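You operate a simulated robot arm through the tools that you are given. There is no shell and no other tool. Be economical: measure what you need, move in short steps, check, and stop when the job is done.

You run a simulated two-armed robot. Do the job below in one go: nothing can be reset, and whatever is moved stays where it is left.

TASK
On the bed of the strap tensioner, fold the blue cloth in half, so that its two long edges meet.

The check looks at the end state, three seconds after you hand in, the way a careful person would. Anything else that was tipped, shoved, dropped, spilled or broken makes it a failure. Flat cloth is picked up by pressing the open fingertips on it (5 to 10 N) and closing them slowly along it; thin cloth reads only 2 to 8 mm in the jaws.

THE ROBOT
Two 6-joint arms with two-finger grippers on one trunk, on a base that drives. Base frame: it is fixed to the floor where the robot stands at the start and does not move with it; the origin is under the middle of the robot, x ahead of it, y to its left, z up. Units: mm, rad, N and s.
The left shoulder is at the start at [30, 178, 938], the right one opposite. With the tool pointing down near the work surface each hand reaches from about 400 to 840 mm from the robot's upright axis, wherever it stands, measured 20 degrees to its own side. Places, roughly: bed of the strap tensioner (25x36 cm) [600, 200, 840]. Payload 2.54 kg a hand.
The tool frame of a hand sits at the grasp point between the pads (the TCP): z along the fingers, y along the line on which they close. The tips reach 30 mm beyond it. Largest opening 116 mm; the body of the gripper starts 95 mm behind the TCP.
Orientation is that of the tool frame in the base frame, as a unit quaternion [w, x, y, z]. With the fingers straight down and closing along the base's y, the tool's x points along the base's -x, its y along +y and its z along -z.

THE INTERFACE
- The arms move only by the tool move_arm. It takes "left_commands", "right_commands" or both (then of equal length, played together; a hand with none holds still); each is a list of rows, each an object (a shift or turn left out is 0, a gripper value left out holds the last) with "turn": the turn, a rotation vector about the tool's x, y, z in rad, a list of three; "dp": the shift along the tool's x, y, z in mm, a list of three; "grip": the finger opening in mm, from 0 to 116. In form: [{"turn": [rx, ry, rz], "dp": [x, y, z], "grip": grip}, ...]. A call has 1 to 12 rows; each row is the pose to reach, as a shift and turn from the pose commanded when the call began, along the tool's axes at that moment. A row lasts 0.2 s, in which the tool goes at most 50 mm and 0.15 rad; a call with a longer step from one row to the next is refused whole, and so is a gripper value outside its range. Where a pose cannot be reached the arm comes as near as it can. A force on the tool above 40 N (or 10 N above the force at the start of the call, whichever is more), or a blocked arm, ends the call early, and 0.2 s more pass. The fingers move at their own pace (about 153 mm/s each) and stop on an object; they squeeze with about 23 N. The grip force told is the motor's: it shows also when the fingers shut on nothing. Time passes only in rows, and 0.2 s behind the last, so rows that repeat a pose let the fingers close. The reply holds the time, the measured pose of the TCP, the force on the tool along the base axes, the opening and the grip force, in the units named above and with some noise, with the torque about the TCP (base axes, N m) and any sound that the robot's microphone picked up, and new pictures: "show" is both (left out), scene, wrist or none (wrist: the cameras of the hands that moved).
- Cameras (640 x 400 px; columns grow to the right, rows downward): "scene" is now at [27.4, 23.1, 1660]; the picture's right is [0.51, -0.86, 0.00], its down [-0.77, -0.46, -0.44] and it looks along [0.38, 0.23, -0.90] (base axes); focal length 250 px, centre (320, 200). "left" rides on the left gripper at [69, 15, -122] in its tool frame; the picture's right is [-0.21, 0.98, 0.00], its down [-0.83, -0.18, -0.53] and it looks along [-0.52, -0.11, 0.85] (tool axes); focal length 251 px, centre (320, 200). "right" rides on the right gripper at [69, -15, -122] in its tool frame; the picture's right is [0.21, 0.98, 0.00], its down [-0.83, 0.18, -0.53] and it looks along [-0.52, 0.11, 0.85] (tool axes); focal length 251 px, centre (320, 200). There is no depth. A picture from a camera that has moved, and an enlarged one, comes with that camera's place and axes in the base frame and with its lens. The place of the scene camera against the robot may be out by one fixed shift of up to 25 mm in any direction.
- slide_trunk(by): slides the trunk up (or, below 0, down) by that many mm; the arms and the scene camera ride with it, the base frame stays. It gives what a move gives, with no picture.
- steer(legs): drives the robot by 1 to 6 legs, each [ahead, left, turn to the left] in mm, mm and rad, along the robot's own axes; the way and the turn of a leg run together, so that a leg with both is an arc; at most 1500 mm and 3.142 rad a leg. The arms and the cameras ride along, it lands a little off, and it stops where it bumps. It gives what a move gives, and a new picture of the scene camera.
- head_to(pan, tilt): turns the head with the scene camera to pan (to the left, within 2.496 rad either way) and tilt (down, from -0.506 to 1.204), counted from straight ahead of the robot. It gives what a move gives, and a new picture of the scene camera.
- close_up(camera, box): a new picture of the part [left, top, right, bottom] of that camera's present view, enlarged. It takes no simulated time.
- finish_job(): hands the job in; it is judged then, once.

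Work in short steps. Places have to be worked out from the pictures, the camera data and where the tool is seen: move nearer, look again, correct. Check each grasp and each placing, and mend what went wrong. You have 120 turns and 260 pictures in all, those below and enlarged ones among them. Open the grippers and draw the arms clear of the work before you hand the job in, unless the task says otherwise; then end with one line.

The tools are called after "Call:" as name(argument=value, ...) on one line, values as JSON. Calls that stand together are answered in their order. move_arm: Moves the arms, as the interface text tells. Its arguments: {"type":"object","properties":{"left_commands":{"type":"array","items":{"type":"object","properties":{"turn":{"type":"array","items":{"type":"number"}},"dp":{"type":"array","items":{"type":"number"}},"grip":{"type":"number"}}}},"right_commands":{"type":"array","items":{"type":"object","properties":{"turn":{"type":"array","items":{"type":"number"}},"dp":{"type":"array","items":{"type":"number"}},"grip":{"type":"number"}}}},"show":{"type":"string","enum":["both","scene","wrist","none"]}},"required":[]} The other tools are called the same way: slide_trunk (by) slides the trunk up or down; steer (legs) drives the base; head_to (pan, tilt) turns the head that bears the scene camera; close_up (camera, box) takes an enlarged picture of a part of a camera's view; finish_job () hands the job in.

At the start:

```text
time: 0.0
left_tcp_pos: [368.5, 319.2, 988.4]
left_ee_rot: [0.0, -0.001, 1.0, 0.0]
left_wrist_force: [-0.3, 0.4, 0.5]
left_moment: [0.0, -0.04, 0.0]
left_opening: 115.8
left_finger_force: 0.0
right_tcp_pos: [296.8, -10.5, 1008.6]
right_ee_rot: [0.0, 0.0, 1.0, 0.0]
right_wrist_force: [0.2, -0.4, -0.5]
right_moment: [0.02, 0.04, -0.01]
right_opening: 116.1
right_finger_force: 0.0
trunk travel left (down, up): [-150.0, 390.0]
robot x, y, heading: [1.3, -0.9, -0.006]
head pan, tilt: [0.532, 1.112]
```

scene: 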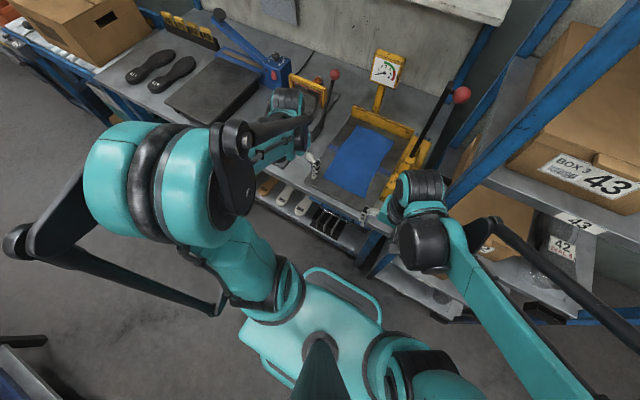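
right: 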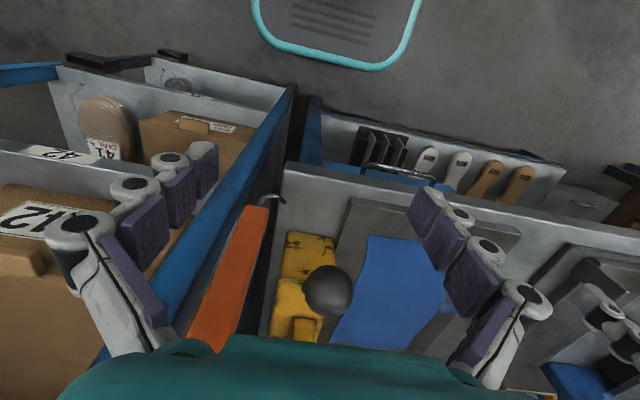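
left: 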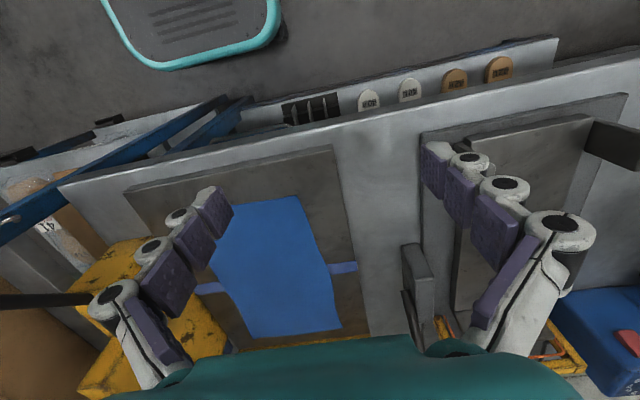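

The blue cloth lies on the tensioner bed; I take enlarged views to find its corners and whatever is around it.

Call:
close_up(camera="scene", box=[290, 40, 480, 220])

Call:
close_up(camera="left", box=[80, 130, 400, 370])

```text
2.22 times, centred on (385, 130) of scene
camera zoom: at [27.4, 23.1, 1660.0], right [0.51, -0.86, 0.0], down [-0.77, -0.46, -0.44], along [0.38, 0.23, -0.9], focal length 556 px, centre (176, 356)
```

zoom: 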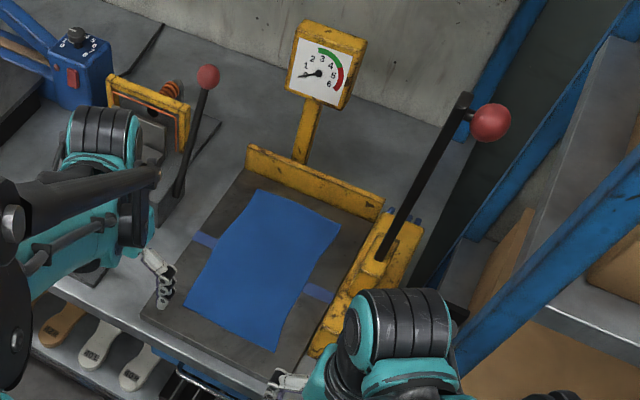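

```text
1.67 times, centred on (240, 250) of left
camera zoom: at [299.8, 335.1, 1108.4], right [0.21, 0.98, 0.0], down [0.83, -0.18, 0.53], along [0.52, -0.11, -0.85], focal length 419 px, centre (453, 117)
```

zoom: 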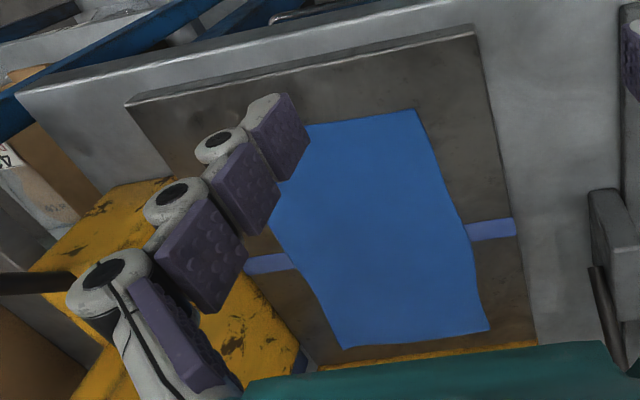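

The cloth corners come out near (452,274), (745,281), (750,110) and (450,98), so the long edges run along x. To fold with both hands without crossing the arms, I plan to stand further left and turned to the right. I raise the trunk so the hands clear the benches, then look at the floor.

Call:
slide_trunk(by=300)

Call:
head_to(pan=0.9, tilt=0.9)

```text
time: 3.0
left_tcp_pos: [369.6, 318.7, 1285.7]
left_ee_rot: [0.0, 0.0, 1.0, 0.0]
left_wrist_force: [0.4, 0.6, -0.5]
left_moment: [0.0, -0.03, 0.0]
left_opening: 116.0
left_finger_force: 0.0
right_tcp_pos: [298.2, -10.8, 1308.8]
right_ee_rot: [0.0, 0.0, 1.0, 0.0]
right_wrist_force: [-0.4, 0.5, 0.9]
right_moment: [-0.02, 0.0, -0.04]
right_opening: 115.9
right_finger_force: 0.0
trunk travel left (down, up): [-450.0, 90.0]
robot x, y, heading: [1.7, -4.1, 0.001]
head pan, tilt: [0.532, 1.112]
```

```text
time: 3.9
left_tcp_pos: [369.2, 318.6, 1286.1]
left_ee_rot: [0.0, 0.001, 1.0, 0.001]
left_wrist_force: [-0.6, 0.2, 0.3]
left_moment: [0.01, 0.03, -0.02]
left_opening: 116.0
left_finger_force: 0.1
right_tcp_pos: [297.3, -10.1, 1308.4]
right_ee_rot: [0.0, 0.0, 1.0, 0.0]
right_wrist_force: [-0.8, -0.3, 0.0]
right_moment: [0.01, 0.01, -0.03]
right_opening: 115.9
right_finger_force: 0.2
trunk travel left (down, up): [-450.0, 90.0]
robot x, y, heading: [3.2, 1.5, 0.002]
head pan, tilt: [0.901, 0.901]
camera scene: at [20.7, 50.5, 1974.5], right [0.78, -0.62, 0.0], down [-0.49, -0.61, -0.62], along [0.39, 0.49, -0.78], focal length 250 px, centre (320, 200)
```

scene: 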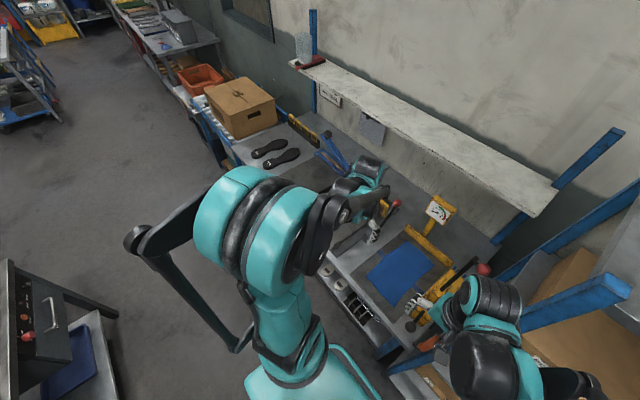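

The floor to the left is free. I drive left 480 and then turn right.

Call:
steer(legs=[[0, 480, 0], [0, 0, -0.58]])

Call:
head_to(pan=0.0, tilt=1.15)

```text
time: 8.3
left_tcp_pos: [481.8, 552.8, 1287.4]
left_ee_rot: [0.001, 0.282, 0.959, 0.0]
left_wrist_force: [0.2, 0.3, 1.0]
left_moment: [-0.02, 0.03, -0.01]
left_opening: 116.0
left_finger_force: 0.0
right_tcp_pos: [243.2, 313.6, 1309.1]
right_ee_rot: [-0.001, 0.282, 0.959, 0.0]
right_wrist_force: [-0.4, -0.3, -0.5]
right_moment: [-0.02, -0.04, 0.01]
right_opening: 116.0
right_finger_force: 0.1
trunk travel left (down, up): [-450.0, 90.0]
robot x, y, heading: [-1.9, 483.8, -0.573]
head pan, tilt: [0.901, 0.901]
camera scene: at [49.1, 515.0, 1974.5], right [0.32, -0.95, 0.0], down [-0.74, -0.25, -0.62], along [0.59, 0.2, -0.78], focal length 250 px, centre (320, 200)
```

scene: 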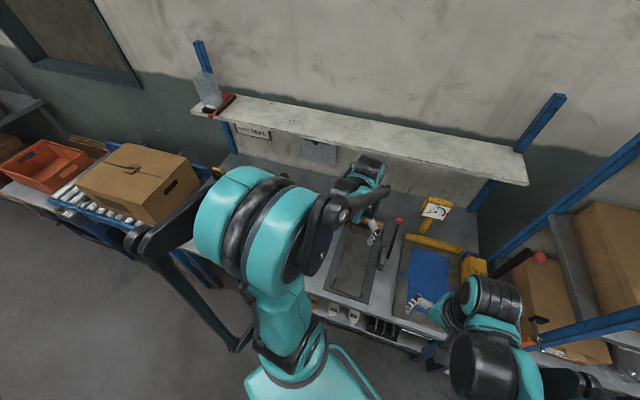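

```text
time: 9.5
left_tcp_pos: [481.4, 551.4, 1286.6]
left_ee_rot: [0.0, 0.283, 0.959, 0.0]
left_wrist_force: [-0.8, 0.1, 0.3]
left_moment: [-0.03, -0.01, 0.0]
left_opening: 116.3
left_finger_force: 0.1
right_tcp_pos: [244.1, 313.1, 1308.9]
right_ee_rot: [0.0, 0.282, 0.959, -0.001]
right_wrist_force: [0.9, -0.6, 0.6]
right_moment: [-0.01, -0.02, 0.0]
right_opening: 116.0
right_finger_force: 0.0
trunk travel left (down, up): [-450.0, 90.0]
robot x, y, heading: [-4.3, 485.2, -0.569]
head pan, tilt: [0.0, 1.15]
camera scene: at [27.8, 458.5, 1957.6], right [-0.54, -0.84, 0.0], down [-0.77, 0.49, -0.41], along [0.34, -0.22, -0.91], focal length 250 px, centre (320, 200)
```

scene: 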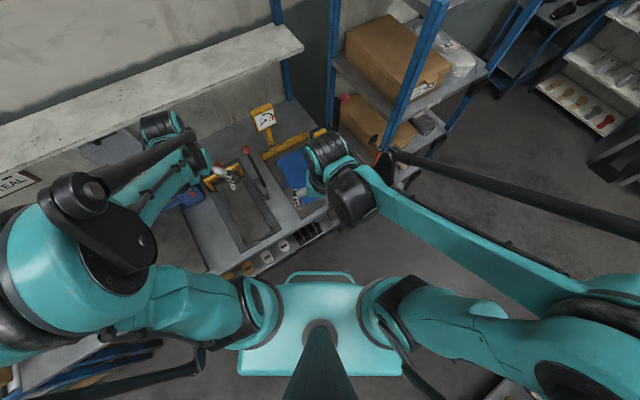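

I drive about 60 mm nearer the bench.

Call:
steer(legs=[[52, 35, 0]])

```text
time: 10.5
left_tcp_pos: [541.9, 552.8, 1288.1]
left_ee_rot: [0.001, 0.283, 0.959, 0.0]
left_wrist_force: [0.0, -0.8, -0.5]
left_moment: [0.03, 0.01, 0.01]
left_opening: 116.0
left_finger_force: 0.0
right_tcp_pos: [303.7, 315.5, 1309.4]
right_ee_rot: [0.001, 0.283, 0.959, 0.0]
right_wrist_force: [-0.5, -0.3, 1.1]
right_moment: [-0.02, 0.01, -0.02]
right_opening: 115.9
right_finger_force: 0.0
trunk travel left (down, up): [-450.0, 90.0]
robot x, y, heading: [56.9, 482.9, -0.574]
head pan, tilt: [0.0, 1.15]
camera scene: at [86.7, 460.0, 1957.6], right [-0.54, -0.84, 0.0], down [-0.77, 0.49, -0.41], along [0.34, -0.22, -0.91], focal length 250 px, centre (320, 200)
```

scene: 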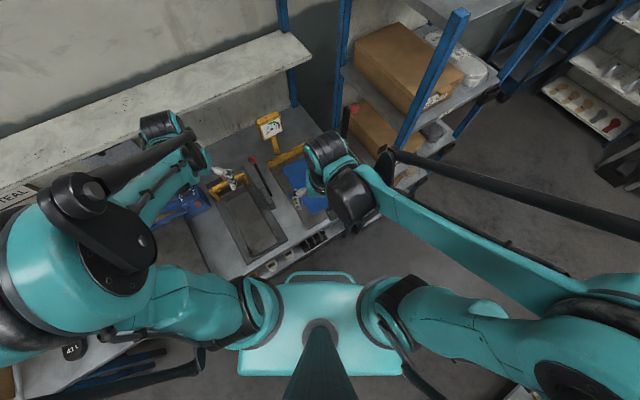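

Clear so far. I now swing both hands, still high, over the near part of the cloth, turning them so they close along base y.

Call:
move_arm(left_commands=[{"dp": [-33, -26, 0], "turn": [0, 0, -0.082]}, {"dp": [-67, -51, 0], "turn": [0, 0, -0.164]}, {"dp": [-100, -77, 0], "turn": [0, 0, -0.246]}, {"dp": [-133, -103, 0], "turn": [0, 0, -0.328]}, {"dp": [-166, -129, 0], "turn": [0, 0, -0.41]}, {"dp": [-200, -154, 0], "turn": [0, 0, -0.492]}, {"dp": [-233, -180, 0], "turn": [0, 0, -0.574]}, {"dp": [-233, -180, 0], "turn": [0, 0, -0.574]}], right_commands=[{"dp": [-23, 7, 0], "turn": [0, 0, -0.082]}, {"dp": [-47, 15, 0], "turn": [0, 0, -0.164]}, {"dp": [-70, 22, 0], "turn": [0, 0, -0.246]}, {"dp": [-94, 30, 0], "turn": [0, 0, -0.328]}, {"dp": [-117, 37, 0], "turn": [0, 0, -0.41]}, {"dp": [-141, 45, 0], "turn": [0, 0, -0.492]}, {"dp": [-164, 52, 0], "turn": [0, 0, -0.574]}, {"dp": [-164, 52, 0], "turn": [0, 0, -0.574]}])

```text
time: 12.3
left_tcp_pos: [640.7, 274.4, 1287.3]
left_ee_rot: [0.0, -0.001, 1.0, -0.001]
left_wrist_force: [-0.1, 1.4, 0.7]
left_moment: [-0.05, -0.02, -0.01]
left_opening: 116.1
left_finger_force: 0.0
right_tcp_pos: [470.3, 270.8, 1310.4]
right_ee_rot: [0.001, -0.001, 1.0, -0.001]
right_wrist_force: [0.1, 0.0, 0.6]
right_moment: [-0.01, -0.01, 0.04]
right_opening: 116.0
right_finger_force: 0.1
trunk travel left (down, up): [-450.0, 90.0]
robot x, y, heading: [61.5, 484.8, -0.57]
head pan, tilt: [0.0, 1.15]
camera scene: at [87.6, 462.1, 1957.7], right [-0.54, -0.84, 0.0], down [-0.77, 0.49, -0.41], along [0.34, -0.22, -0.91], focal length 250 px, centre (320, 200)
camera right: at [402.3, 255.9, 1432.1], right [-0.22, 0.98, 0.0], down [0.83, 0.18, 0.53], along [0.52, 0.12, -0.85], focal length 251 px, centre (320, 200)
camera left: at [571.3, 291.4, 1408.4], right [0.21, 0.98, 0.0], down [0.83, -0.18, 0.53], along [0.52, -0.11, -0.85], focal length 251 px, centre (320, 200)
```

scene: 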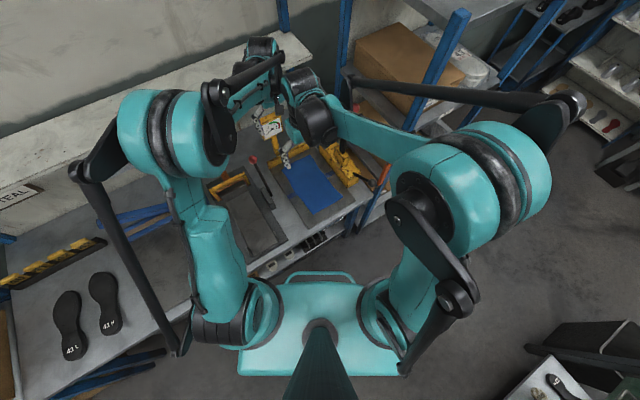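
right: 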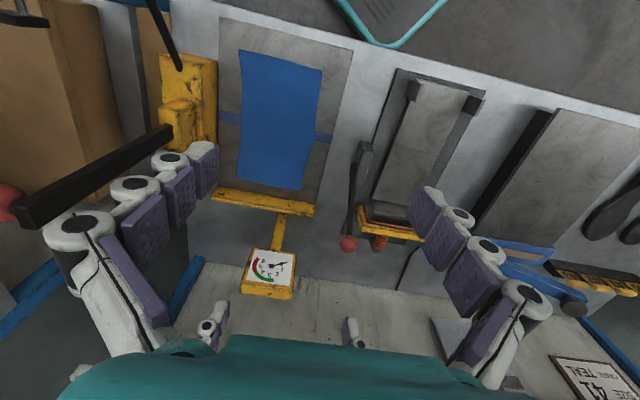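
left: 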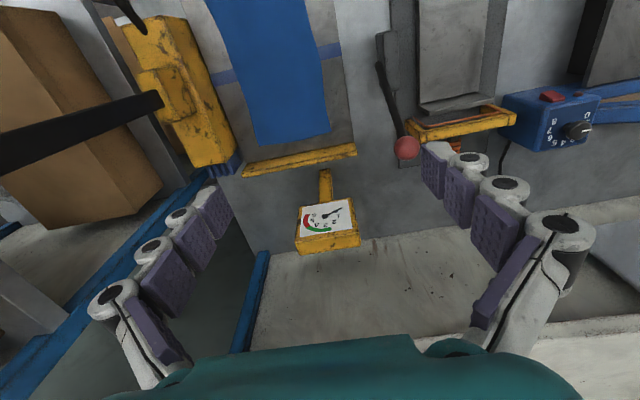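

From the two wrist cameras I place the gauge near (831,249,1053), the left knob near (730,390,1041), and the right lever at y<25, so there is room between them. I lower the trunk to working height in two stages.

Call:
slide_trunk(by=-220)

Call:
head_to(pan=0.15, tilt=0.85)

Call:
close_up(camera="right", box=[120, 0, 440, 240])

```text
time: 14.6
left_tcp_pos: [642.4, 274.8, 1066.1]
left_ee_rot: [0.0, -0.001, 1.0, 0.0]
left_wrist_force: [0.5, 0.0, -0.9]
left_moment: [-0.02, -0.02, 0.0]
left_opening: 115.9
left_finger_force: 0.0
right_tcp_pos: [472.3, 270.7, 1090.6]
right_ee_rot: [0.0, -0.001, 1.0, 0.0]
right_wrist_force: [-0.1, 0.6, -0.2]
right_moment: [-0.02, 0.02, -0.01]
right_opening: 116.1
right_finger_force: 0.0
trunk travel left (down, up): [-230.0, 310.0]
robot x, y, heading: [57.2, 487.0, -0.569]
head pan, tilt: [0.0, 1.15]
```

```text
time: 15.4
left_tcp_pos: [641.7, 275.0, 1065.8]
left_ee_rot: [0.001, -0.001, 1.0, 0.0]
left_wrist_force: [-0.5, 1.0, 0.6]
left_moment: [0.03, 0.01, 0.0]
left_opening: 116.1
left_finger_force: 0.2
right_tcp_pos: [471.5, 270.1, 1090.3]
right_ee_rot: [0.0, -0.002, 1.0, 0.0]
right_wrist_force: [-0.8, -0.4, -0.2]
right_moment: [-0.01, -0.04, 0.0]
right_opening: 116.2
right_finger_force: 0.1
trunk travel left (down, up): [-230.0, 310.0]
robot x, y, heading: [61.3, 485.9, -0.569]
head pan, tilt: [0.15, 0.85]
camera scene: at [110.4, 460.4, 1758.4], right [-0.41, -0.91, 0.0], down [-0.69, 0.31, -0.66], along [0.6, -0.27, -0.75], focal length 250 px, centre (320, 200)
```

scene: 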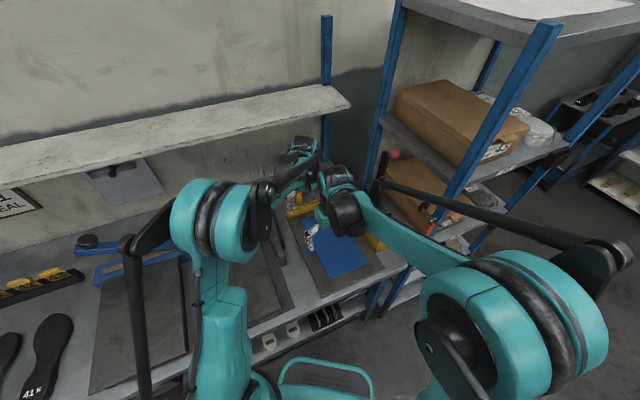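

```text
1.67 times, centred on (280, 120) of right
camera zoom: at [403.3, 254.7, 1211.5], right [-0.22, 0.98, 0.0], down [0.83, 0.18, 0.53], along [0.52, 0.12, -0.85], focal length 419 px, centre (387, 333)
```

zoom: 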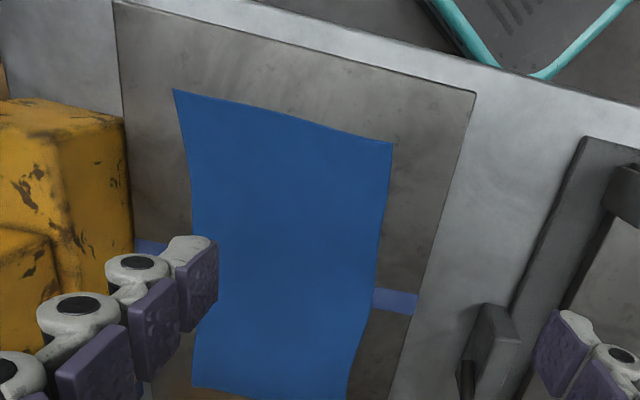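

Cloth long edges: right at y≈100–112, left at y≈272–283, x from 450 to 745. I move the left hand over its grasp point (705,254) and the right to (490,249), narrowing both grippers, and then lower the trunk.

Call:
move_arm(left_commands=[{"dp": [-32, -10, 0], "grip": 60}, {"dp": [-63, -21, 0], "grip": 30}, {"dp": [-63, -21, 0], "grip": 30}], right_commands=[{"dp": [-9, -10, 0], "grip": 60}, {"dp": [-19, -21, 0], "grip": 30}, {"dp": [-19, -21, 0], "grip": 30}], show="none")

Call:
slide_trunk(by=-80)

Call:
move_arm(left_commands=[{"dp": [0, 0, 20]}, {"dp": [0, 0, 40]}, {"dp": [0, 0, 40]}], right_commands=[{"dp": [0, 0, 30]}, {"dp": [0, 0, 60]}, {"dp": [0, 0, 60]}])

```text
time: 16.2
left_tcp_pos: [702.4, 253.9, 1068.0]
left_ee_rot: [0.001, 0.0, 1.0, 0.0]
left_wrist_force: [0.0, 0.3, -0.2]
left_moment: [0.01, 0.01, -0.01]
left_opening: 29.7
left_finger_force: 0.1
right_tcp_pos: [491.3, 248.5, 1089.4]
right_ee_rot: [0.0, -0.001, 1.0, 0.0]
right_wrist_force: [-0.5, 0.1, 0.3]
right_moment: [-0.03, -0.05, 0.02]
right_opening: 30.0
right_finger_force: 0.0
trunk travel left (down, up): [-230.0, 310.0]
robot x, y, heading: [62.0, 482.1, -0.572]
head pan, tilt: [0.15, 0.85]
```

```text
time: 17.4
left_tcp_pos: [702.3, 253.6, 985.4]
left_ee_rot: [0.001, 0.0, 1.0, 0.001]
left_wrist_force: [-0.3, -0.5, -0.7]
left_moment: [-0.01, -0.02, 0.0]
left_opening: 30.1
left_finger_force: 0.1
right_tcp_pos: [491.8, 248.9, 1009.8]
right_ee_rot: [0.0, -0.001, 1.0, -0.001]
right_wrist_force: [0.3, 0.0, 0.7]
right_moment: [0.0, -0.02, 0.0]
right_opening: 30.1
right_finger_force: 0.1
trunk travel left (down, up): [-150.0, 390.0]
robot x, y, heading: [62.3, 488.3, -0.576]
head pan, tilt: [0.15, 0.85]
```

```text
time: 18.2
left_tcp_pos: [702.8, 254.7, 946.8]
left_ee_rot: [0.001, -0.001, 1.0, 0.0]
left_wrist_force: [-0.4, 0.2, 0.4]
left_moment: [0.01, -0.03, 0.01]
left_opening: 30.1
left_finger_force: 0.0
right_tcp_pos: [489.4, 248.1, 949.9]
right_ee_rot: [0.0, -0.001, 1.0, 0.0]
right_wrist_force: [-0.5, 0.1, -0.4]
right_moment: [-0.02, 0.01, 0.05]
right_opening: 30.0
right_finger_force: 0.0
trunk travel left (down, up): [-150.0, 390.0]
robot x, y, heading: [59.4, 484.2, -0.574]
head pan, tilt: [0.15, 0.85]
camera scene: at [110.1, 460.5, 1678.5], right [-0.41, -0.91, 0.0], down [-0.69, 0.31, -0.66], along [0.6, -0.27, -0.75], focal length 250 px, centre (320, 200)
camera right: at [421.8, 232.6, 1071.9], right [-0.22, 0.98, 0.0], down [0.83, 0.18, 0.53], along [0.52, 0.12, -0.85], focal length 251 px, centre (320, 200)
camera left: at [633.5, 269.8, 1068.3], right [0.21, 0.98, 0.0], down [0.83, -0.18, 0.53], along [0.52, -0.11, -0.85], focal length 251 px, centre (320, 200)
```

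scene: 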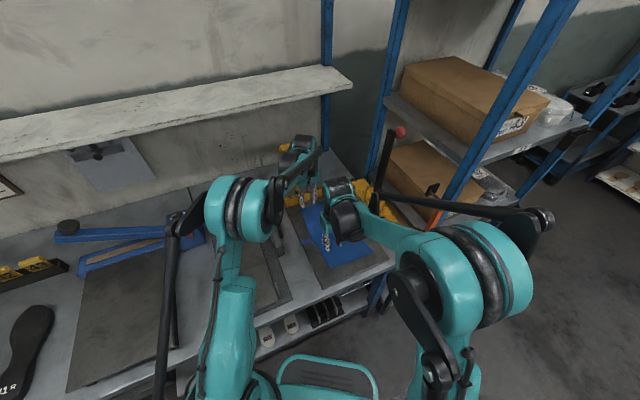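
right: 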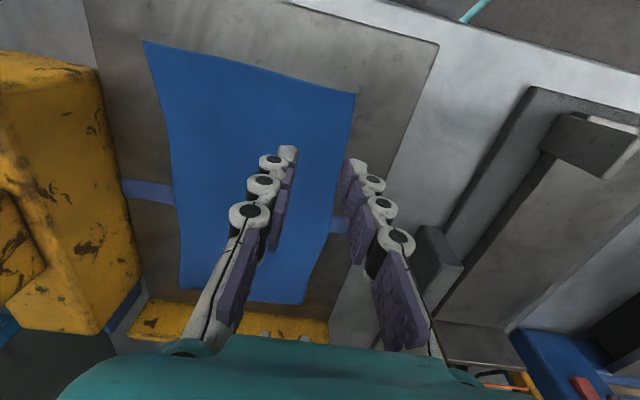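
left: 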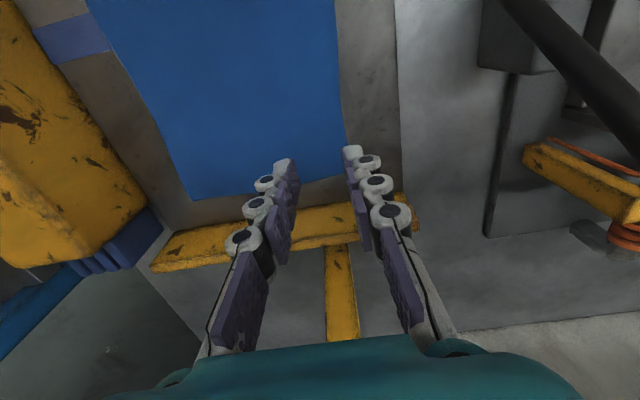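

Each outer finger sits just inside the left edge (y≈277). I go down to about 6 mm above contact, nudging the left hand 3 mm inward.

Call:
move_arm(left_commands=[{"dp": [0, -3, 35]}, {"dp": [0, -3, 60]}, {"dp": [0, -3, 69]}, {"dp": [0, -3, 69]}], right_commands=[{"dp": [0, 0, 37]}, {"dp": [0, 0, 63]}, {"dp": [0, 0, 72]}, {"dp": [0, 0, 72]}], show="wrist")

```text
time: 19.2
left_tcp_pos: [705.2, 250.0, 877.5]
left_ee_rot: [0.0, -0.001, 1.0, 0.0]
left_wrist_force: [0.9, -0.2, 0.2]
left_moment: [0.02, 0.0, -0.01]
left_opening: 30.3
left_finger_force: 0.1
right_tcp_pos: [490.2, 248.6, 878.3]
right_ee_rot: [0.0, -0.001, 1.0, -0.001]
right_wrist_force: [0.6, 0.2, -0.2]
right_moment: [-0.02, -0.03, -0.01]
right_opening: 29.9
right_finger_force: 0.1
trunk travel left (down, up): [-150.0, 390.0]
robot x, y, heading: [58.8, 484.2, -0.576]
head pan, tilt: [0.15, 0.85]
camera right: at [421.7, 232.9, 1000.1], right [-0.22, 0.98, 0.0], down [0.83, 0.18, 0.53], along [0.52, 0.12, -0.85], focal length 251 px, centre (320, 200)
camera left: at [634.5, 267.0, 998.2], right [0.21, 0.98, 0.0], down [0.83, -0.18, 0.53], along [0.52, -0.11, -0.85], focal length 251 px, centre (320, 200)
```

right: 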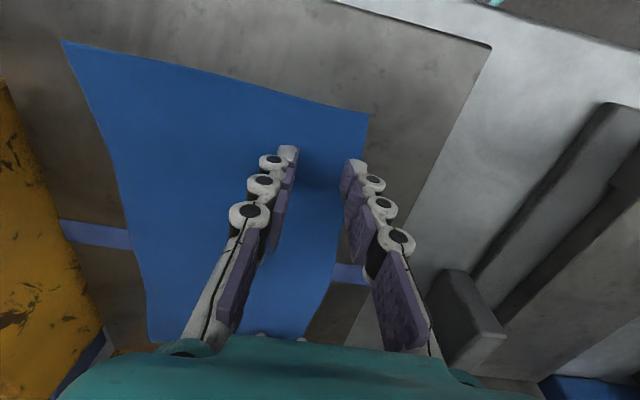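
left: 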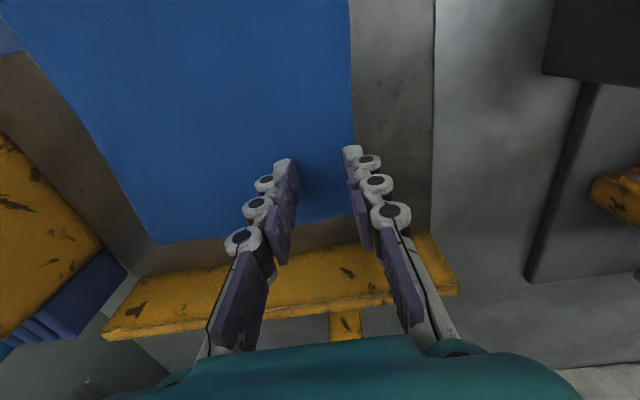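

The outer tips straddle the edge, so I shift both hands 8 mm inward and then step down to contact, watching the force.

Call:
move_arm(left_commands=[{"dp": [0, -8, 0]}, {"dp": [0, -8, 3]}, {"dp": [0, -8, 6]}, {"dp": [0, -8, 6]}], right_commands=[{"dp": [0, -8, 0]}, {"dp": [0, -8, 3]}, {"dp": [0, -8, 6]}, {"dp": [0, -8, 6]}], show="wrist")

```text
time: 20.2
left_tcp_pos: [703.7, 242.9, 871.6]
left_ee_rot: [0.0, -0.001, 1.0, 0.0]
left_wrist_force: [1.5, 1.0, 1.7]
left_moment: [0.02, -0.02, 0.02]
left_opening: 30.1
left_finger_force: 0.3
right_tcp_pos: [491.3, 240.0, 872.1]
right_ee_rot: [0.0, -0.001, 1.0, 0.0]
right_wrist_force: [-0.3, 0.1, -0.1]
right_moment: [0.0, -0.01, 0.03]
right_opening: 30.0
right_finger_force: 0.0
trunk travel left (down, up): [-150.0, 390.0]
robot x, y, heading: [59.0, 487.0, -0.575]
head pan, tilt: [0.15, 0.85]
camera right: at [423.0, 225.2, 993.7], right [-0.22, 0.98, 0.0], down [0.83, 0.18, 0.53], along [0.52, 0.12, -0.85], focal length 251 px, centre (320, 200)
camera left: at [634.1, 259.3, 992.8], right [0.21, 0.98, 0.0], down [0.83, -0.18, 0.53], along [0.52, -0.11, -0.85], focal length 251 px, centre (320, 200)
```

right: 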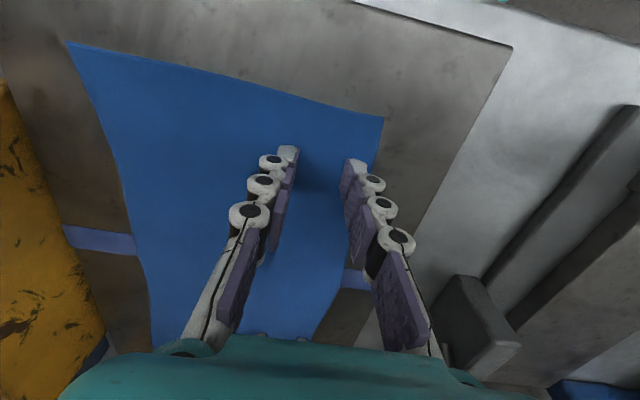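
left: 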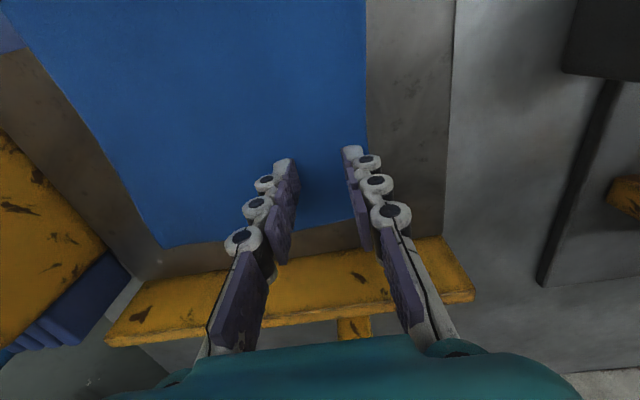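

Both pairs of tips are now inside the edge, and the left is just touching. I press another 2 mm on the left and 3 mm on the right.

Call:
move_arm(left_commands=[{"dp": [0, 0, 1]}, {"dp": [0, 0, 2]}, {"dp": [0, 0, 2]}], right_commands=[{"dp": [0, 0, 1.5]}, {"dp": [0, 0, 3]}, {"dp": [0, 0, 3]}], show="none")

```text
time: 21.0
left_tcp_pos: [702.2, 243.5, 871.0]
left_ee_rot: [0.0, -0.002, 1.0, -0.001]
left_wrist_force: [0.5, -1.0, 4.6]
left_moment: [0.08, -0.05, 0.0]
left_opening: 30.0
left_finger_force: 0.1
right_tcp_pos: [489.4, 241.4, 871.2]
right_ee_rot: [0.0, -0.001, 1.0, -0.001]
right_wrist_force: [5.2, -1.2, 33.1]
right_moment: [-0.15, -0.13, 0.02]
right_opening: 30.7
right_finger_force: 0.3
trunk travel left (down, up): [-150.0, 390.0]
robot x, y, heading: [58.8, 482.6, -0.571]
head pan, tilt: [0.15, 0.85]
```

The right hand presses at 33 N, which is too much; I back it off, and press the left slightly more.

Call:
move_arm(left_commands=[{"dp": [0, 0, 0.2]}, {"dp": [0, 0, 0.2]}], right_commands=[{"dp": [0, 0, -1.6]}, {"dp": [0, 0, -1.6]}], show="none")

```text
time: 21.6
left_tcp_pos: [702.4, 243.9, 871.0]
left_ee_rot: [0.001, -0.001, 1.0, 0.001]
left_wrist_force: [0.8, 1.2, 18.2]
left_moment: [0.06, 0.01, 0.03]
left_opening: 30.7
left_finger_force: 0.1
right_tcp_pos: [489.5, 242.0, 871.1]
right_ee_rot: [-0.001, -0.001, 1.0, 0.001]
right_wrist_force: [0.6, -0.7, 3.9]
right_moment: [0.01, -0.02, 0.0]
right_opening: 29.8
right_finger_force: 0.1
trunk travel left (down, up): [-150.0, 390.0]
robot x, y, heading: [61.0, 485.7, -0.573]
head pan, tilt: [0.15, 0.85]
```

Stiffness is about 18 N/mm, so I trim both hands toward 7 N.

Call:
move_arm(left_commands=[{"dp": [0, 0, -0.6]}, {"dp": [0, 0, -0.6]}], right_commands=[{"dp": [0, 0, 0.2]}, {"dp": [0, 0, 0.2]}], show="none")

```text
time: 22.2
left_tcp_pos: [702.6, 245.1, 871.5]
left_ee_rot: [-0.001, -0.002, 1.0, 0.0]
left_wrist_force: [-2.2, 0.7, 6.9]
left_moment: [0.03, 0.07, 0.0]
left_opening: 30.2
left_finger_force: 0.0
right_tcp_pos: [488.8, 240.5, 871.3]
right_ee_rot: [0.0, -0.001, 1.0, 0.001]
right_wrist_force: [-2.1, -0.2, 7.2]
right_moment: [0.05, 0.01, 0.02]
right_opening: 30.1
right_finger_force: 0.0
trunk travel left (down, up): [-150.0, 390.0]
robot x, y, heading: [58.3, 487.4, -0.575]
head pan, tilt: [0.15, 0.85]
```

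Both press at about 7 N; now I close the fingers slowly along the cloth.

Call:
move_arm(left_commands=[{"grip": 27}, {"grip": 24}, {"grip": 21}, {"grip": 18}, {"grip": 15}, {"grip": 12}, {"grip": 9}, {"grip": 6}, {"grip": 3}, {"grip": 0}, {"grip": 0}, {"grip": 0}], right_commands=[{"grip": 27}, {"grip": 24}, {"grip": 21}, {"grip": 18}, {"grip": 15}, {"grip": 12}, {"grip": 9}, {"grip": 6}, {"grip": 3}, {"grip": 0}, {"grip": 0}, {"grip": 0}], show="wrist")

```text
time: 24.8
left_tcp_pos: [704.0, 243.9, 869.5]
left_ee_rot: [0.0, 0.0, 1.0, 0.0]
left_wrist_force: [-0.4, -0.2, -1.9]
left_moment: [0.07, 0.0, 0.0]
left_opening: 4.3
left_finger_force: 28.5
right_tcp_pos: [491.1, 239.6, 870.0]
right_ee_rot: [-0.001, -0.001, 1.0, -0.001]
right_wrist_force: [0.3, 0.3, 3.4]
right_moment: [0.0, -0.01, 0.03]
right_opening: 0.9
right_finger_force: 22.1
trunk travel left (down, up): [-150.0, 390.0]
robot x, y, heading: [57.6, 488.1, -0.57]
head pan, tilt: [0.15, 0.85]
camera right: at [421.9, 225.0, 992.3], right [-0.22, 0.98, 0.0], down [0.83, 0.18, 0.53], along [0.52, 0.12, -0.85], focal length 251 px, centre (320, 200)
camera left: at [634.2, 259.5, 991.7], right [0.21, 0.98, 0.0], down [0.83, -0.18, 0.53], along [0.52, -0.11, -0.85], focal length 251 px, centre (320, 200)
```

right: 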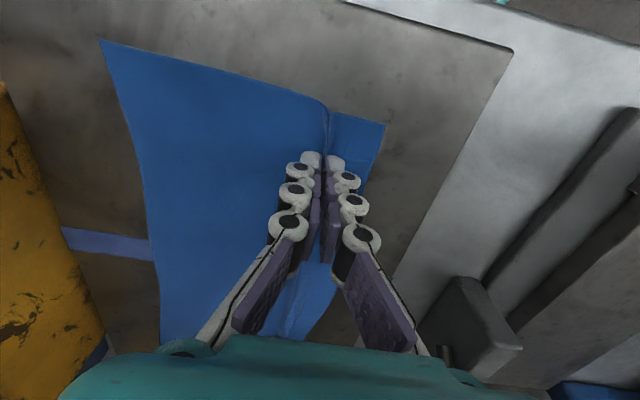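
left: 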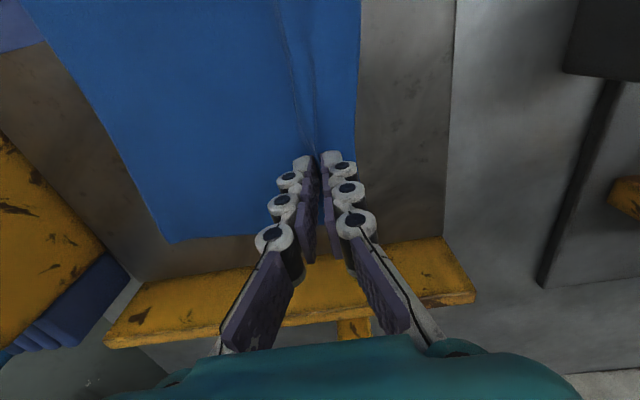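

The left jaw holds cloth (4.3 mm); the right slipped (0.9 mm) and left a ridge. I lift the right, reopen, and press again a little harder.

Call:
move_arm(right_commands=[{"dp": [0, 0, -6]}, {"dp": [0, 0, -6], "grip": 34}, {"dp": [0, 0, -6], "grip": 34}, {"dp": [0, 0, -2], "grip": 34}, {"dp": [0, 0, 0], "grip": 34}, {"dp": [0, 0, 0], "grip": 34}], show="wrist")

```text
time: 26.2
left_tcp_pos: [703.9, 244.1, 871.4]
left_ee_rot: [-0.001, -0.001, 1.0, 0.0]
left_wrist_force: [0.7, -0.2, 0.0]
left_moment: [0.0, 0.0, 0.01]
left_opening: 3.0
left_finger_force: 21.7
right_tcp_pos: [490.6, 240.0, 871.4]
right_ee_rot: [0.001, -0.002, 1.0, -0.001]
right_wrist_force: [2.0, 0.6, 33.2]
right_moment: [-0.03, 0.01, 0.06]
right_opening: 33.5
right_finger_force: 7.3
trunk travel left (down, up): [-150.0, 390.0]
robot x, y, heading: [60.6, 482.9, -0.572]
head pan, tilt: [0.15, 0.85]
camera right: at [422.3, 225.3, 992.7], right [-0.22, 0.98, 0.0], down [0.82, 0.18, 0.53], along [0.52, 0.11, -0.85], focal length 251 px, centre (320, 200)
```

right: 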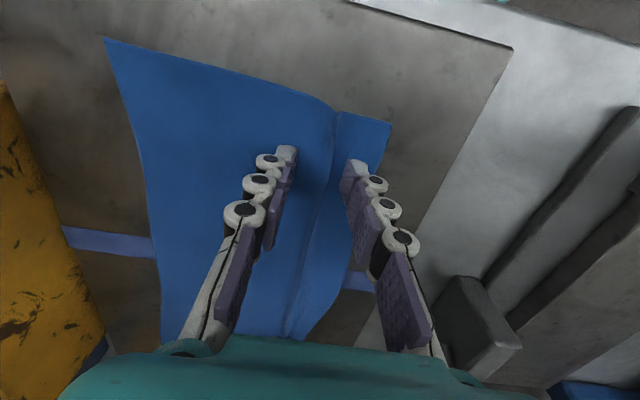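

Force is 33 N; I back off 1.25 mm to about 10 N and check.

Call:
move_arm(right_commands=[{"dp": [0, 0, -1.25]}, {"dp": [0, 0, -1.25]}], show="none")

```text
time: 26.8
left_tcp_pos: [703.2, 243.7, 870.8]
left_ee_rot: [0.0, -0.001, 1.0, 0.001]
left_wrist_force: [0.0, 0.3, -0.7]
left_moment: [-0.01, 0.01, 0.05]
left_opening: 4.0
left_finger_force: 27.3
right_tcp_pos: [491.2, 240.8, 871.0]
right_ee_rot: [0.0, -0.001, 1.0, 0.0]
right_wrist_force: [0.3, 0.9, 8.0]
right_moment: [0.05, 0.02, -0.01]
right_opening: 34.4
right_finger_force: 0.1
trunk travel left (down, up): [-150.0, 390.0]
robot x, y, heading: [62.4, 484.4, -0.572]
head pan, tilt: [0.15, 0.85]
```

8 N. I close slowly with a tiny added press.

Call:
move_arm(right_commands=[{"grip": 30, "dp": [0, 0, 0]}, {"grip": 26, "dp": [0, 0, 0.05]}, {"grip": 23, "dp": [0, 0, 0.1]}, {"grip": 20, "dp": [0, 0, 0.1]}, {"grip": 17, "dp": [0, 0, 0.15]}, {"grip": 14, "dp": [0, 0, 0.2]}, {"grip": 11, "dp": [0, 0, 0.2]}, {"grip": 8, "dp": [0, 0, 0.2]}, {"grip": 5, "dp": [0, 0, 0.2]}, {"grip": 2, "dp": [0, 0, 0.2]}, {"grip": 0, "dp": [0, 0, 0.2]}, {"grip": 0, "dp": [0, 0, 0.2]}], show="wrist")

```text
time: 29.4
left_tcp_pos: [703.2, 244.1, 870.3]
left_ee_rot: [-0.001, 0.0, 1.0, 0.0]
left_wrist_force: [0.2, 0.0, -1.3]
left_moment: [0.02, 0.04, -0.04]
left_opening: 4.0
left_finger_force: 30.2
right_tcp_pos: [490.7, 239.3, 869.2]
right_ee_rot: [-0.001, -0.001, 1.0, 0.0]
right_wrist_force: [-0.8, 0.5, 4.6]
right_moment: [0.2, -0.07, 0.01]
right_opening: 1.9
right_finger_force: 19.0
trunk travel left (down, up): [-150.0, 390.0]
robot x, y, heading: [61.5, 484.3, -0.573]
head pan, tilt: [0.15, 0.85]
camera right: at [422.1, 225.1, 993.1], right [-0.22, 0.98, 0.0], down [0.83, 0.18, 0.53], along [0.52, 0.12, -0.85], focal length 251 px, centre (320, 200)
```

right: 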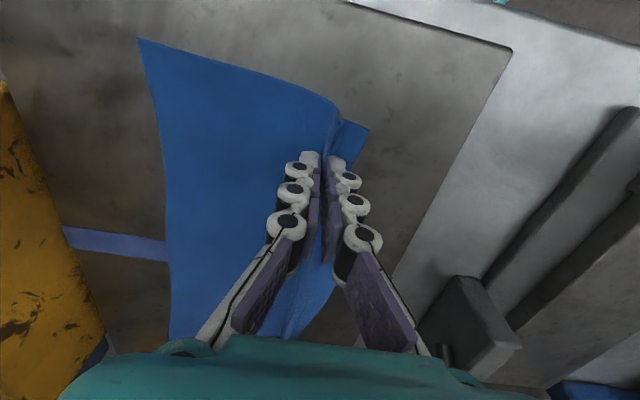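

The right reads 1.9 mm with a clear ridge, so perhaps held. I lift both 25 mm to test.

Call:
move_arm(left_commands=[{"dp": [0, 0, -8]}, {"dp": [0, 0, -16]}, {"dp": [0, 0, -25]}, {"dp": [0, 0, -25]}], right_commands=[{"dp": [0, 0, -8]}, {"dp": [0, 0, -16]}, {"dp": [0, 0, -25]}, {"dp": [0, 0, -25]}], show="wrist")

```text
time: 30.4
left_tcp_pos: [703.3, 243.5, 893.9]
left_ee_rot: [0.0, -0.001, 1.0, 0.0]
left_wrist_force: [0.1, -0.3, 0.4]
left_moment: [-0.01, -0.01, 0.0]
left_opening: 4.3
left_finger_force: 20.7
right_tcp_pos: [490.6, 239.8, 896.2]
right_ee_rot: [0.0, -0.001, 1.0, 0.0]
right_wrist_force: [0.4, 0.3, 0.1]
right_moment: [-0.05, 0.0, 0.01]
right_opening: 4.0
right_finger_force: 20.7
trunk travel left (down, up): [-150.0, 390.0]
robot x, y, heading: [59.9, 487.3, -0.57]
head pan, tilt: [0.15, 0.85]
camera right: at [422.9, 224.7, 1018.0], right [-0.22, 0.98, 0.0], down [0.83, 0.18, 0.53], along [0.52, 0.12, -0.85], focal length 251 px, centre (320, 200)
camera left: at [634.3, 259.7, 1015.6], right [0.21, 0.98, 0.0], down [0.83, -0.18, 0.53], along [0.52, -0.11, -0.85], focal length 251 px, centre (320, 200)
```

right: 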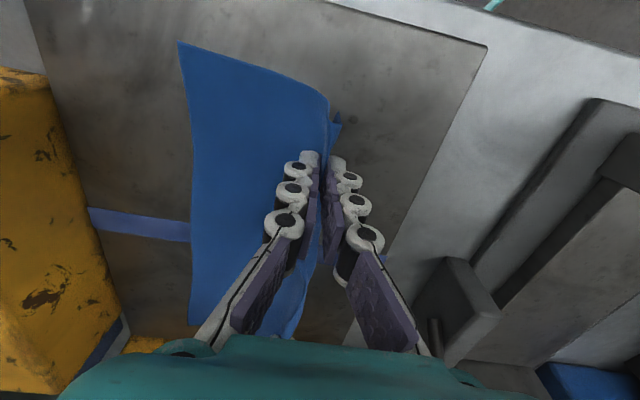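
left: 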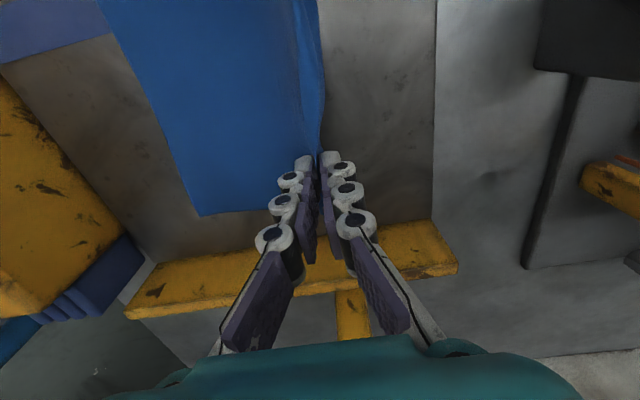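

Both jaws hold 4 mm of cloth. The lower part has slid to +y, so its right edge now lies at y≈144 (near) to 134 (far). I swing the held edge up and over in an arc toward -y and check halfway.

Call:
move_arm(left_commands=[{"dp": [0, -6, -12]}, {"dp": [0, -12, -22]}, {"dp": [0, -20, -32]}, {"dp": [0, -28, -40]}, {"dp": [0, -37, -45]}, {"dp": [0, -46, -47]}, {"dp": [0, -55, -46]}, {"dp": [0, -62, -43]}, {"dp": [0, -62, -43]}], right_commands=[{"dp": [0, -6, -12]}, {"dp": [0, -12, -22]}, {"dp": [0, -20, -32]}, {"dp": [0, -28, -40]}, {"dp": [0, -37, -45]}, {"dp": [0, -46, -47]}, {"dp": [0, -55, -46]}, {"dp": [0, -62, -43]}, {"dp": [0, -62, -43]}])

```text
time: 32.4
left_tcp_pos: [703.5, 179.3, 939.5]
left_ee_rot: [0.0, -0.001, 1.0, 0.0]
left_wrist_force: [0.9, 1.1, -0.9]
left_moment: [0.02, -0.02, 0.03]
left_opening: 1.4
left_finger_force: 18.6
right_tcp_pos: [490.6, 178.6, 938.5]
right_ee_rot: [0.0, -0.001, 1.0, 0.0]
right_wrist_force: [0.4, 0.2, 2.3]
right_moment: [-0.27, 0.07, 0.01]
right_opening: 2.4
right_finger_force: 26.4
trunk travel left (down, up): [-150.0, 390.0]
robot x, y, heading: [57.9, 485.3, -0.578]
head pan, tilt: [0.15, 0.85]
camera scene: at [110.4, 460.5, 1678.4], right [-0.41, -0.91, 0.0], down [-0.69, 0.31, -0.66], along [0.6, -0.27, -0.75], focal length 250 px, centre (320, 200)
camera right: at [422.4, 162.6, 1060.9], right [-0.22, 0.98, 0.0], down [0.83, 0.18, 0.53], along [0.52, 0.12, -0.85], focal length 251 px, centre (320, 200)
camera left: at [634.7, 196.2, 1059.8], right [0.21, 0.98, 0.0], down [0.83, -0.18, 0.53], along [0.52, -0.11, -0.85], focal length 251 px, centre (320, 200)
```

scene: 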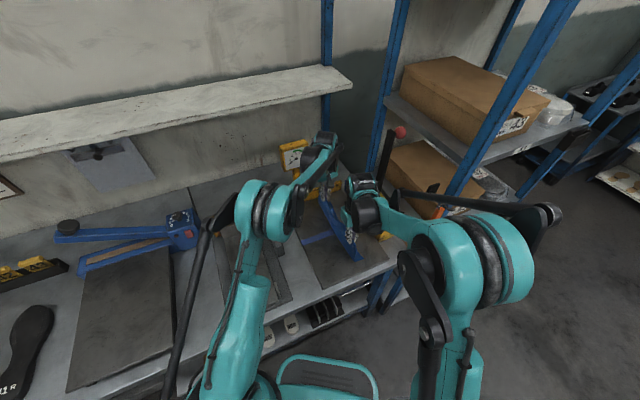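
right: 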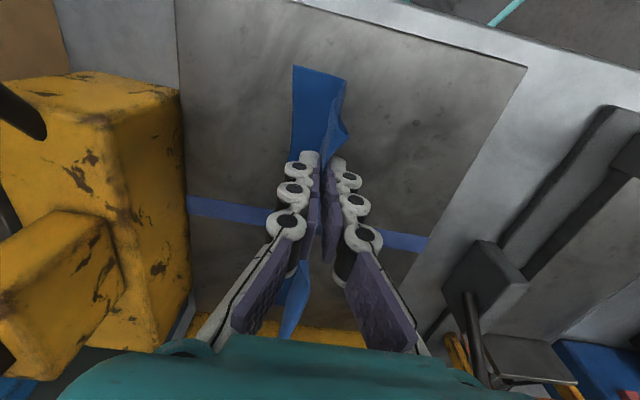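
left: 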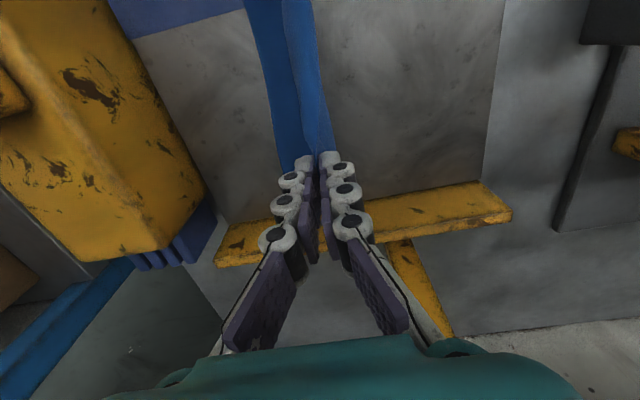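

The cloth hangs from both jaws, with its lower right edge still at y≈146. I continue toward y≈150 while lowering.

Call:
move_arm(left_commands=[{"dp": [0, -8, 2]}, {"dp": [0, -16, 6]}, {"dp": [0, -22, 12]}, {"dp": [0, -26, 20]}, {"dp": [0, -29, 28]}, {"dp": [0, -30, 36]}, {"dp": [0, -30, 36]}], right_commands=[{"dp": [0, -8, 2]}, {"dp": [0, -16, 6]}, {"dp": [0, -22, 12]}, {"dp": [0, -26, 20]}, {"dp": [0, -29, 28]}, {"dp": [0, -30, 36]}, {"dp": [0, -30, 36]}], show="wrist")

```text
time: 34.0
left_tcp_pos: [703.0, 150.2, 902.5]
left_ee_rot: [-0.001, -0.001, 1.0, 0.0]
left_wrist_force: [0.9, 0.8, -2.0]
left_moment: [-0.01, -0.06, -0.01]
left_opening: 1.0
left_finger_force: 18.7
right_tcp_pos: [491.0, 148.9, 903.4]
right_ee_rot: [0.001, -0.001, 1.0, 0.0]
right_wrist_force: [-0.3, -0.2, -2.6]
right_moment: [0.02, 0.0, 0.01]
right_opening: 3.2
right_finger_force: 20.6
trunk travel left (down, up): [-150.0, 390.0]
robot x, y, heading: [61.4, 482.3, -0.575]
head pan, tilt: [0.15, 0.85]
camera right: at [423.0, 132.6, 1025.5], right [-0.22, 0.98, 0.0], down [0.83, 0.18, 0.53], along [0.52, 0.12, -0.85], focal length 251 px, centre (320, 200)
camera left: at [634.1, 166.9, 1023.8], right [0.21, 0.98, 0.0], down [0.83, -0.18, 0.53], along [0.52, -0.11, -0.85], focal length 251 px, centre (320, 200)
```

right: 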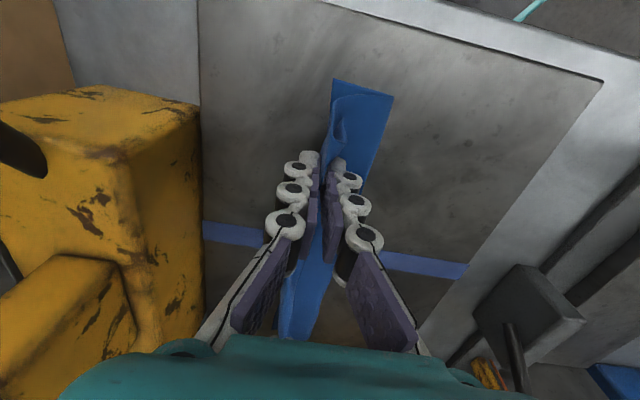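
left: 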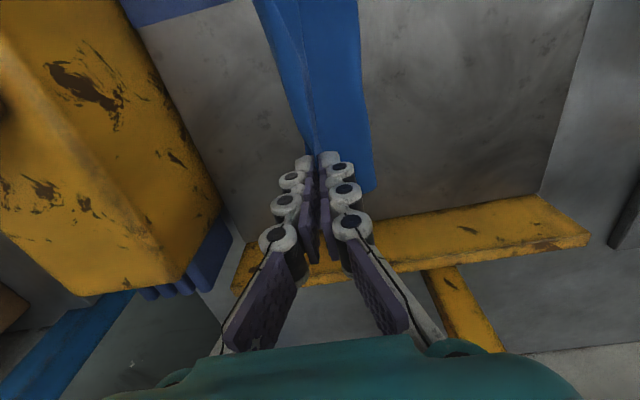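

The cloth folds over toward +y as wanted. I look closer at the near end.

Call:
close_up(camera="right", box=[240, 60, 440, 210])

Call:
close_up(camera="left", box=[220, 0, 420, 200])

```text
2.67 times, centred on (340, 135) of right
camera zoom: at [423.0, 132.6, 1025.5], right [-0.22, 0.98, 0.0], down [0.83, 0.18, 0.53], along [0.52, 0.12, -0.85], focal length 670 px, centre (267, 373)
```

zoom: 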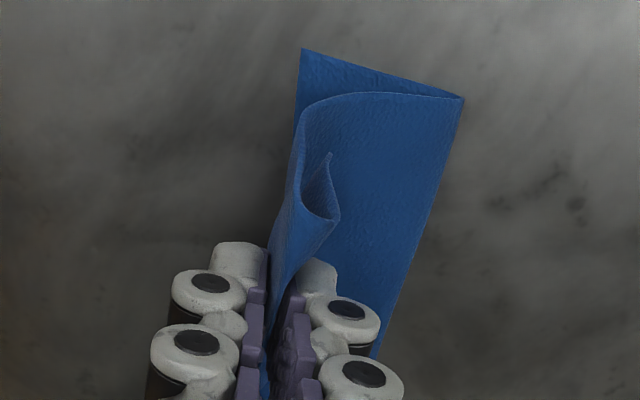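

```text
2.00 times, centred on (320, 100) of left
camera zoom: at [634.1, 166.9, 1023.8], right [0.21, 0.98, 0.0], down [0.83, -0.18, 0.53], along [0.52, -0.11, -0.85], focal length 503 px, centre (320, 400)
```

zoom: 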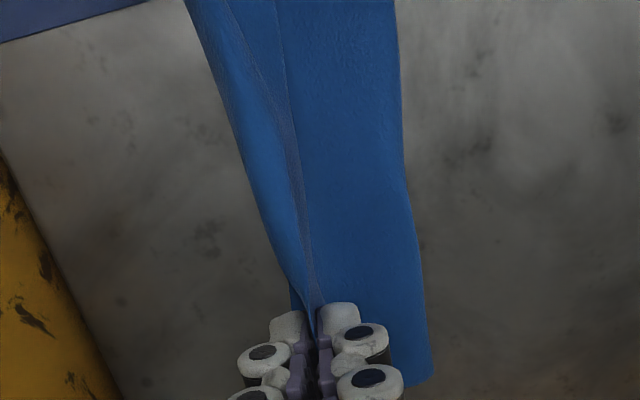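

Each jaw holds a hem that stands up toward +y on top, and there is still slack below. I lower to about 9 mm above the bed and ease back 12 mm to +y so the fold rolls outward.

Call:
move_arm(left_commands=[{"dp": [0, 2, 4]}, {"dp": [0, 4, 8]}, {"dp": [0, 7, 13]}, {"dp": [0, 10, 18]}, {"dp": [0, 12, 22]}, {"dp": [0, 12, 22]}], right_commands=[{"dp": [0, 2, 4]}, {"dp": [0, 4, 8]}, {"dp": [0, 7, 13]}, {"dp": [0, 10, 18]}, {"dp": [0, 12, 22]}, {"dp": [0, 12, 22]}], show="wrist")

```text
time: 35.4
left_tcp_pos: [704.5, 162.5, 881.0]
left_ee_rot: [0.001, 0.0, 1.0, 0.0]
left_wrist_force: [-0.2, -0.2, -2.5]
left_moment: [0.04, 0.01, 0.03]
left_opening: 4.3
left_finger_force: 28.6
right_tcp_pos: [491.6, 160.6, 881.6]
right_ee_rot: [0.001, -0.001, 1.0, -0.001]
right_wrist_force: [-0.7, 0.2, -0.6]
right_moment: [0.0, -0.02, 0.0]
right_opening: 2.5
right_finger_force: 20.2
trunk travel left (down, up): [-150.0, 390.0]
robot x, y, heading: [59.4, 483.1, -0.572]
head pan, tilt: [0.15, 0.85]
camera right: at [422.9, 144.9, 1003.2], right [-0.22, 0.98, 0.0], down [0.83, 0.18, 0.53], along [0.52, 0.12, -0.85], focal length 251 px, centre (320, 200)
camera left: at [635.3, 179.2, 1001.6], right [0.21, 0.98, 0.0], down [0.83, -0.18, 0.53], along [0.52, -0.11, -0.85], focal length 251 px, centre (320, 200)
```

right: 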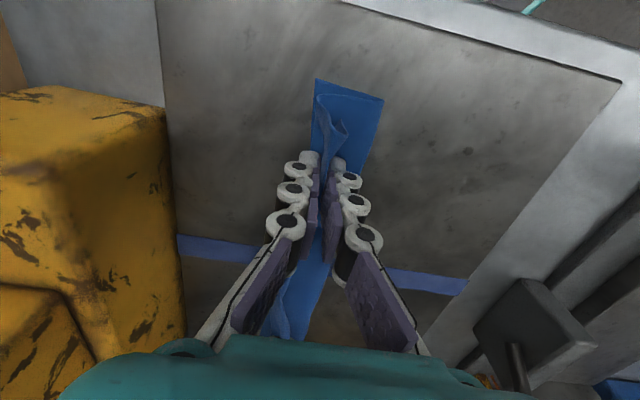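
left: 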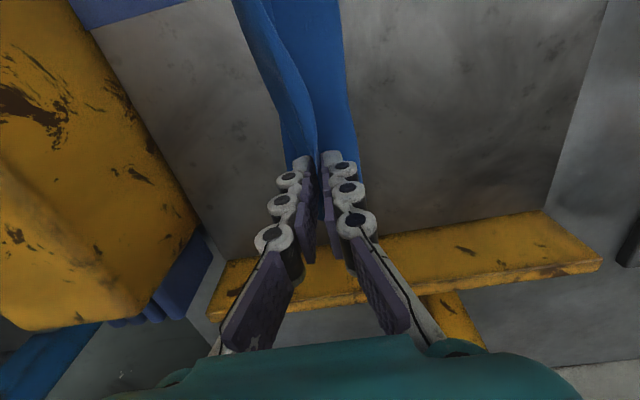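

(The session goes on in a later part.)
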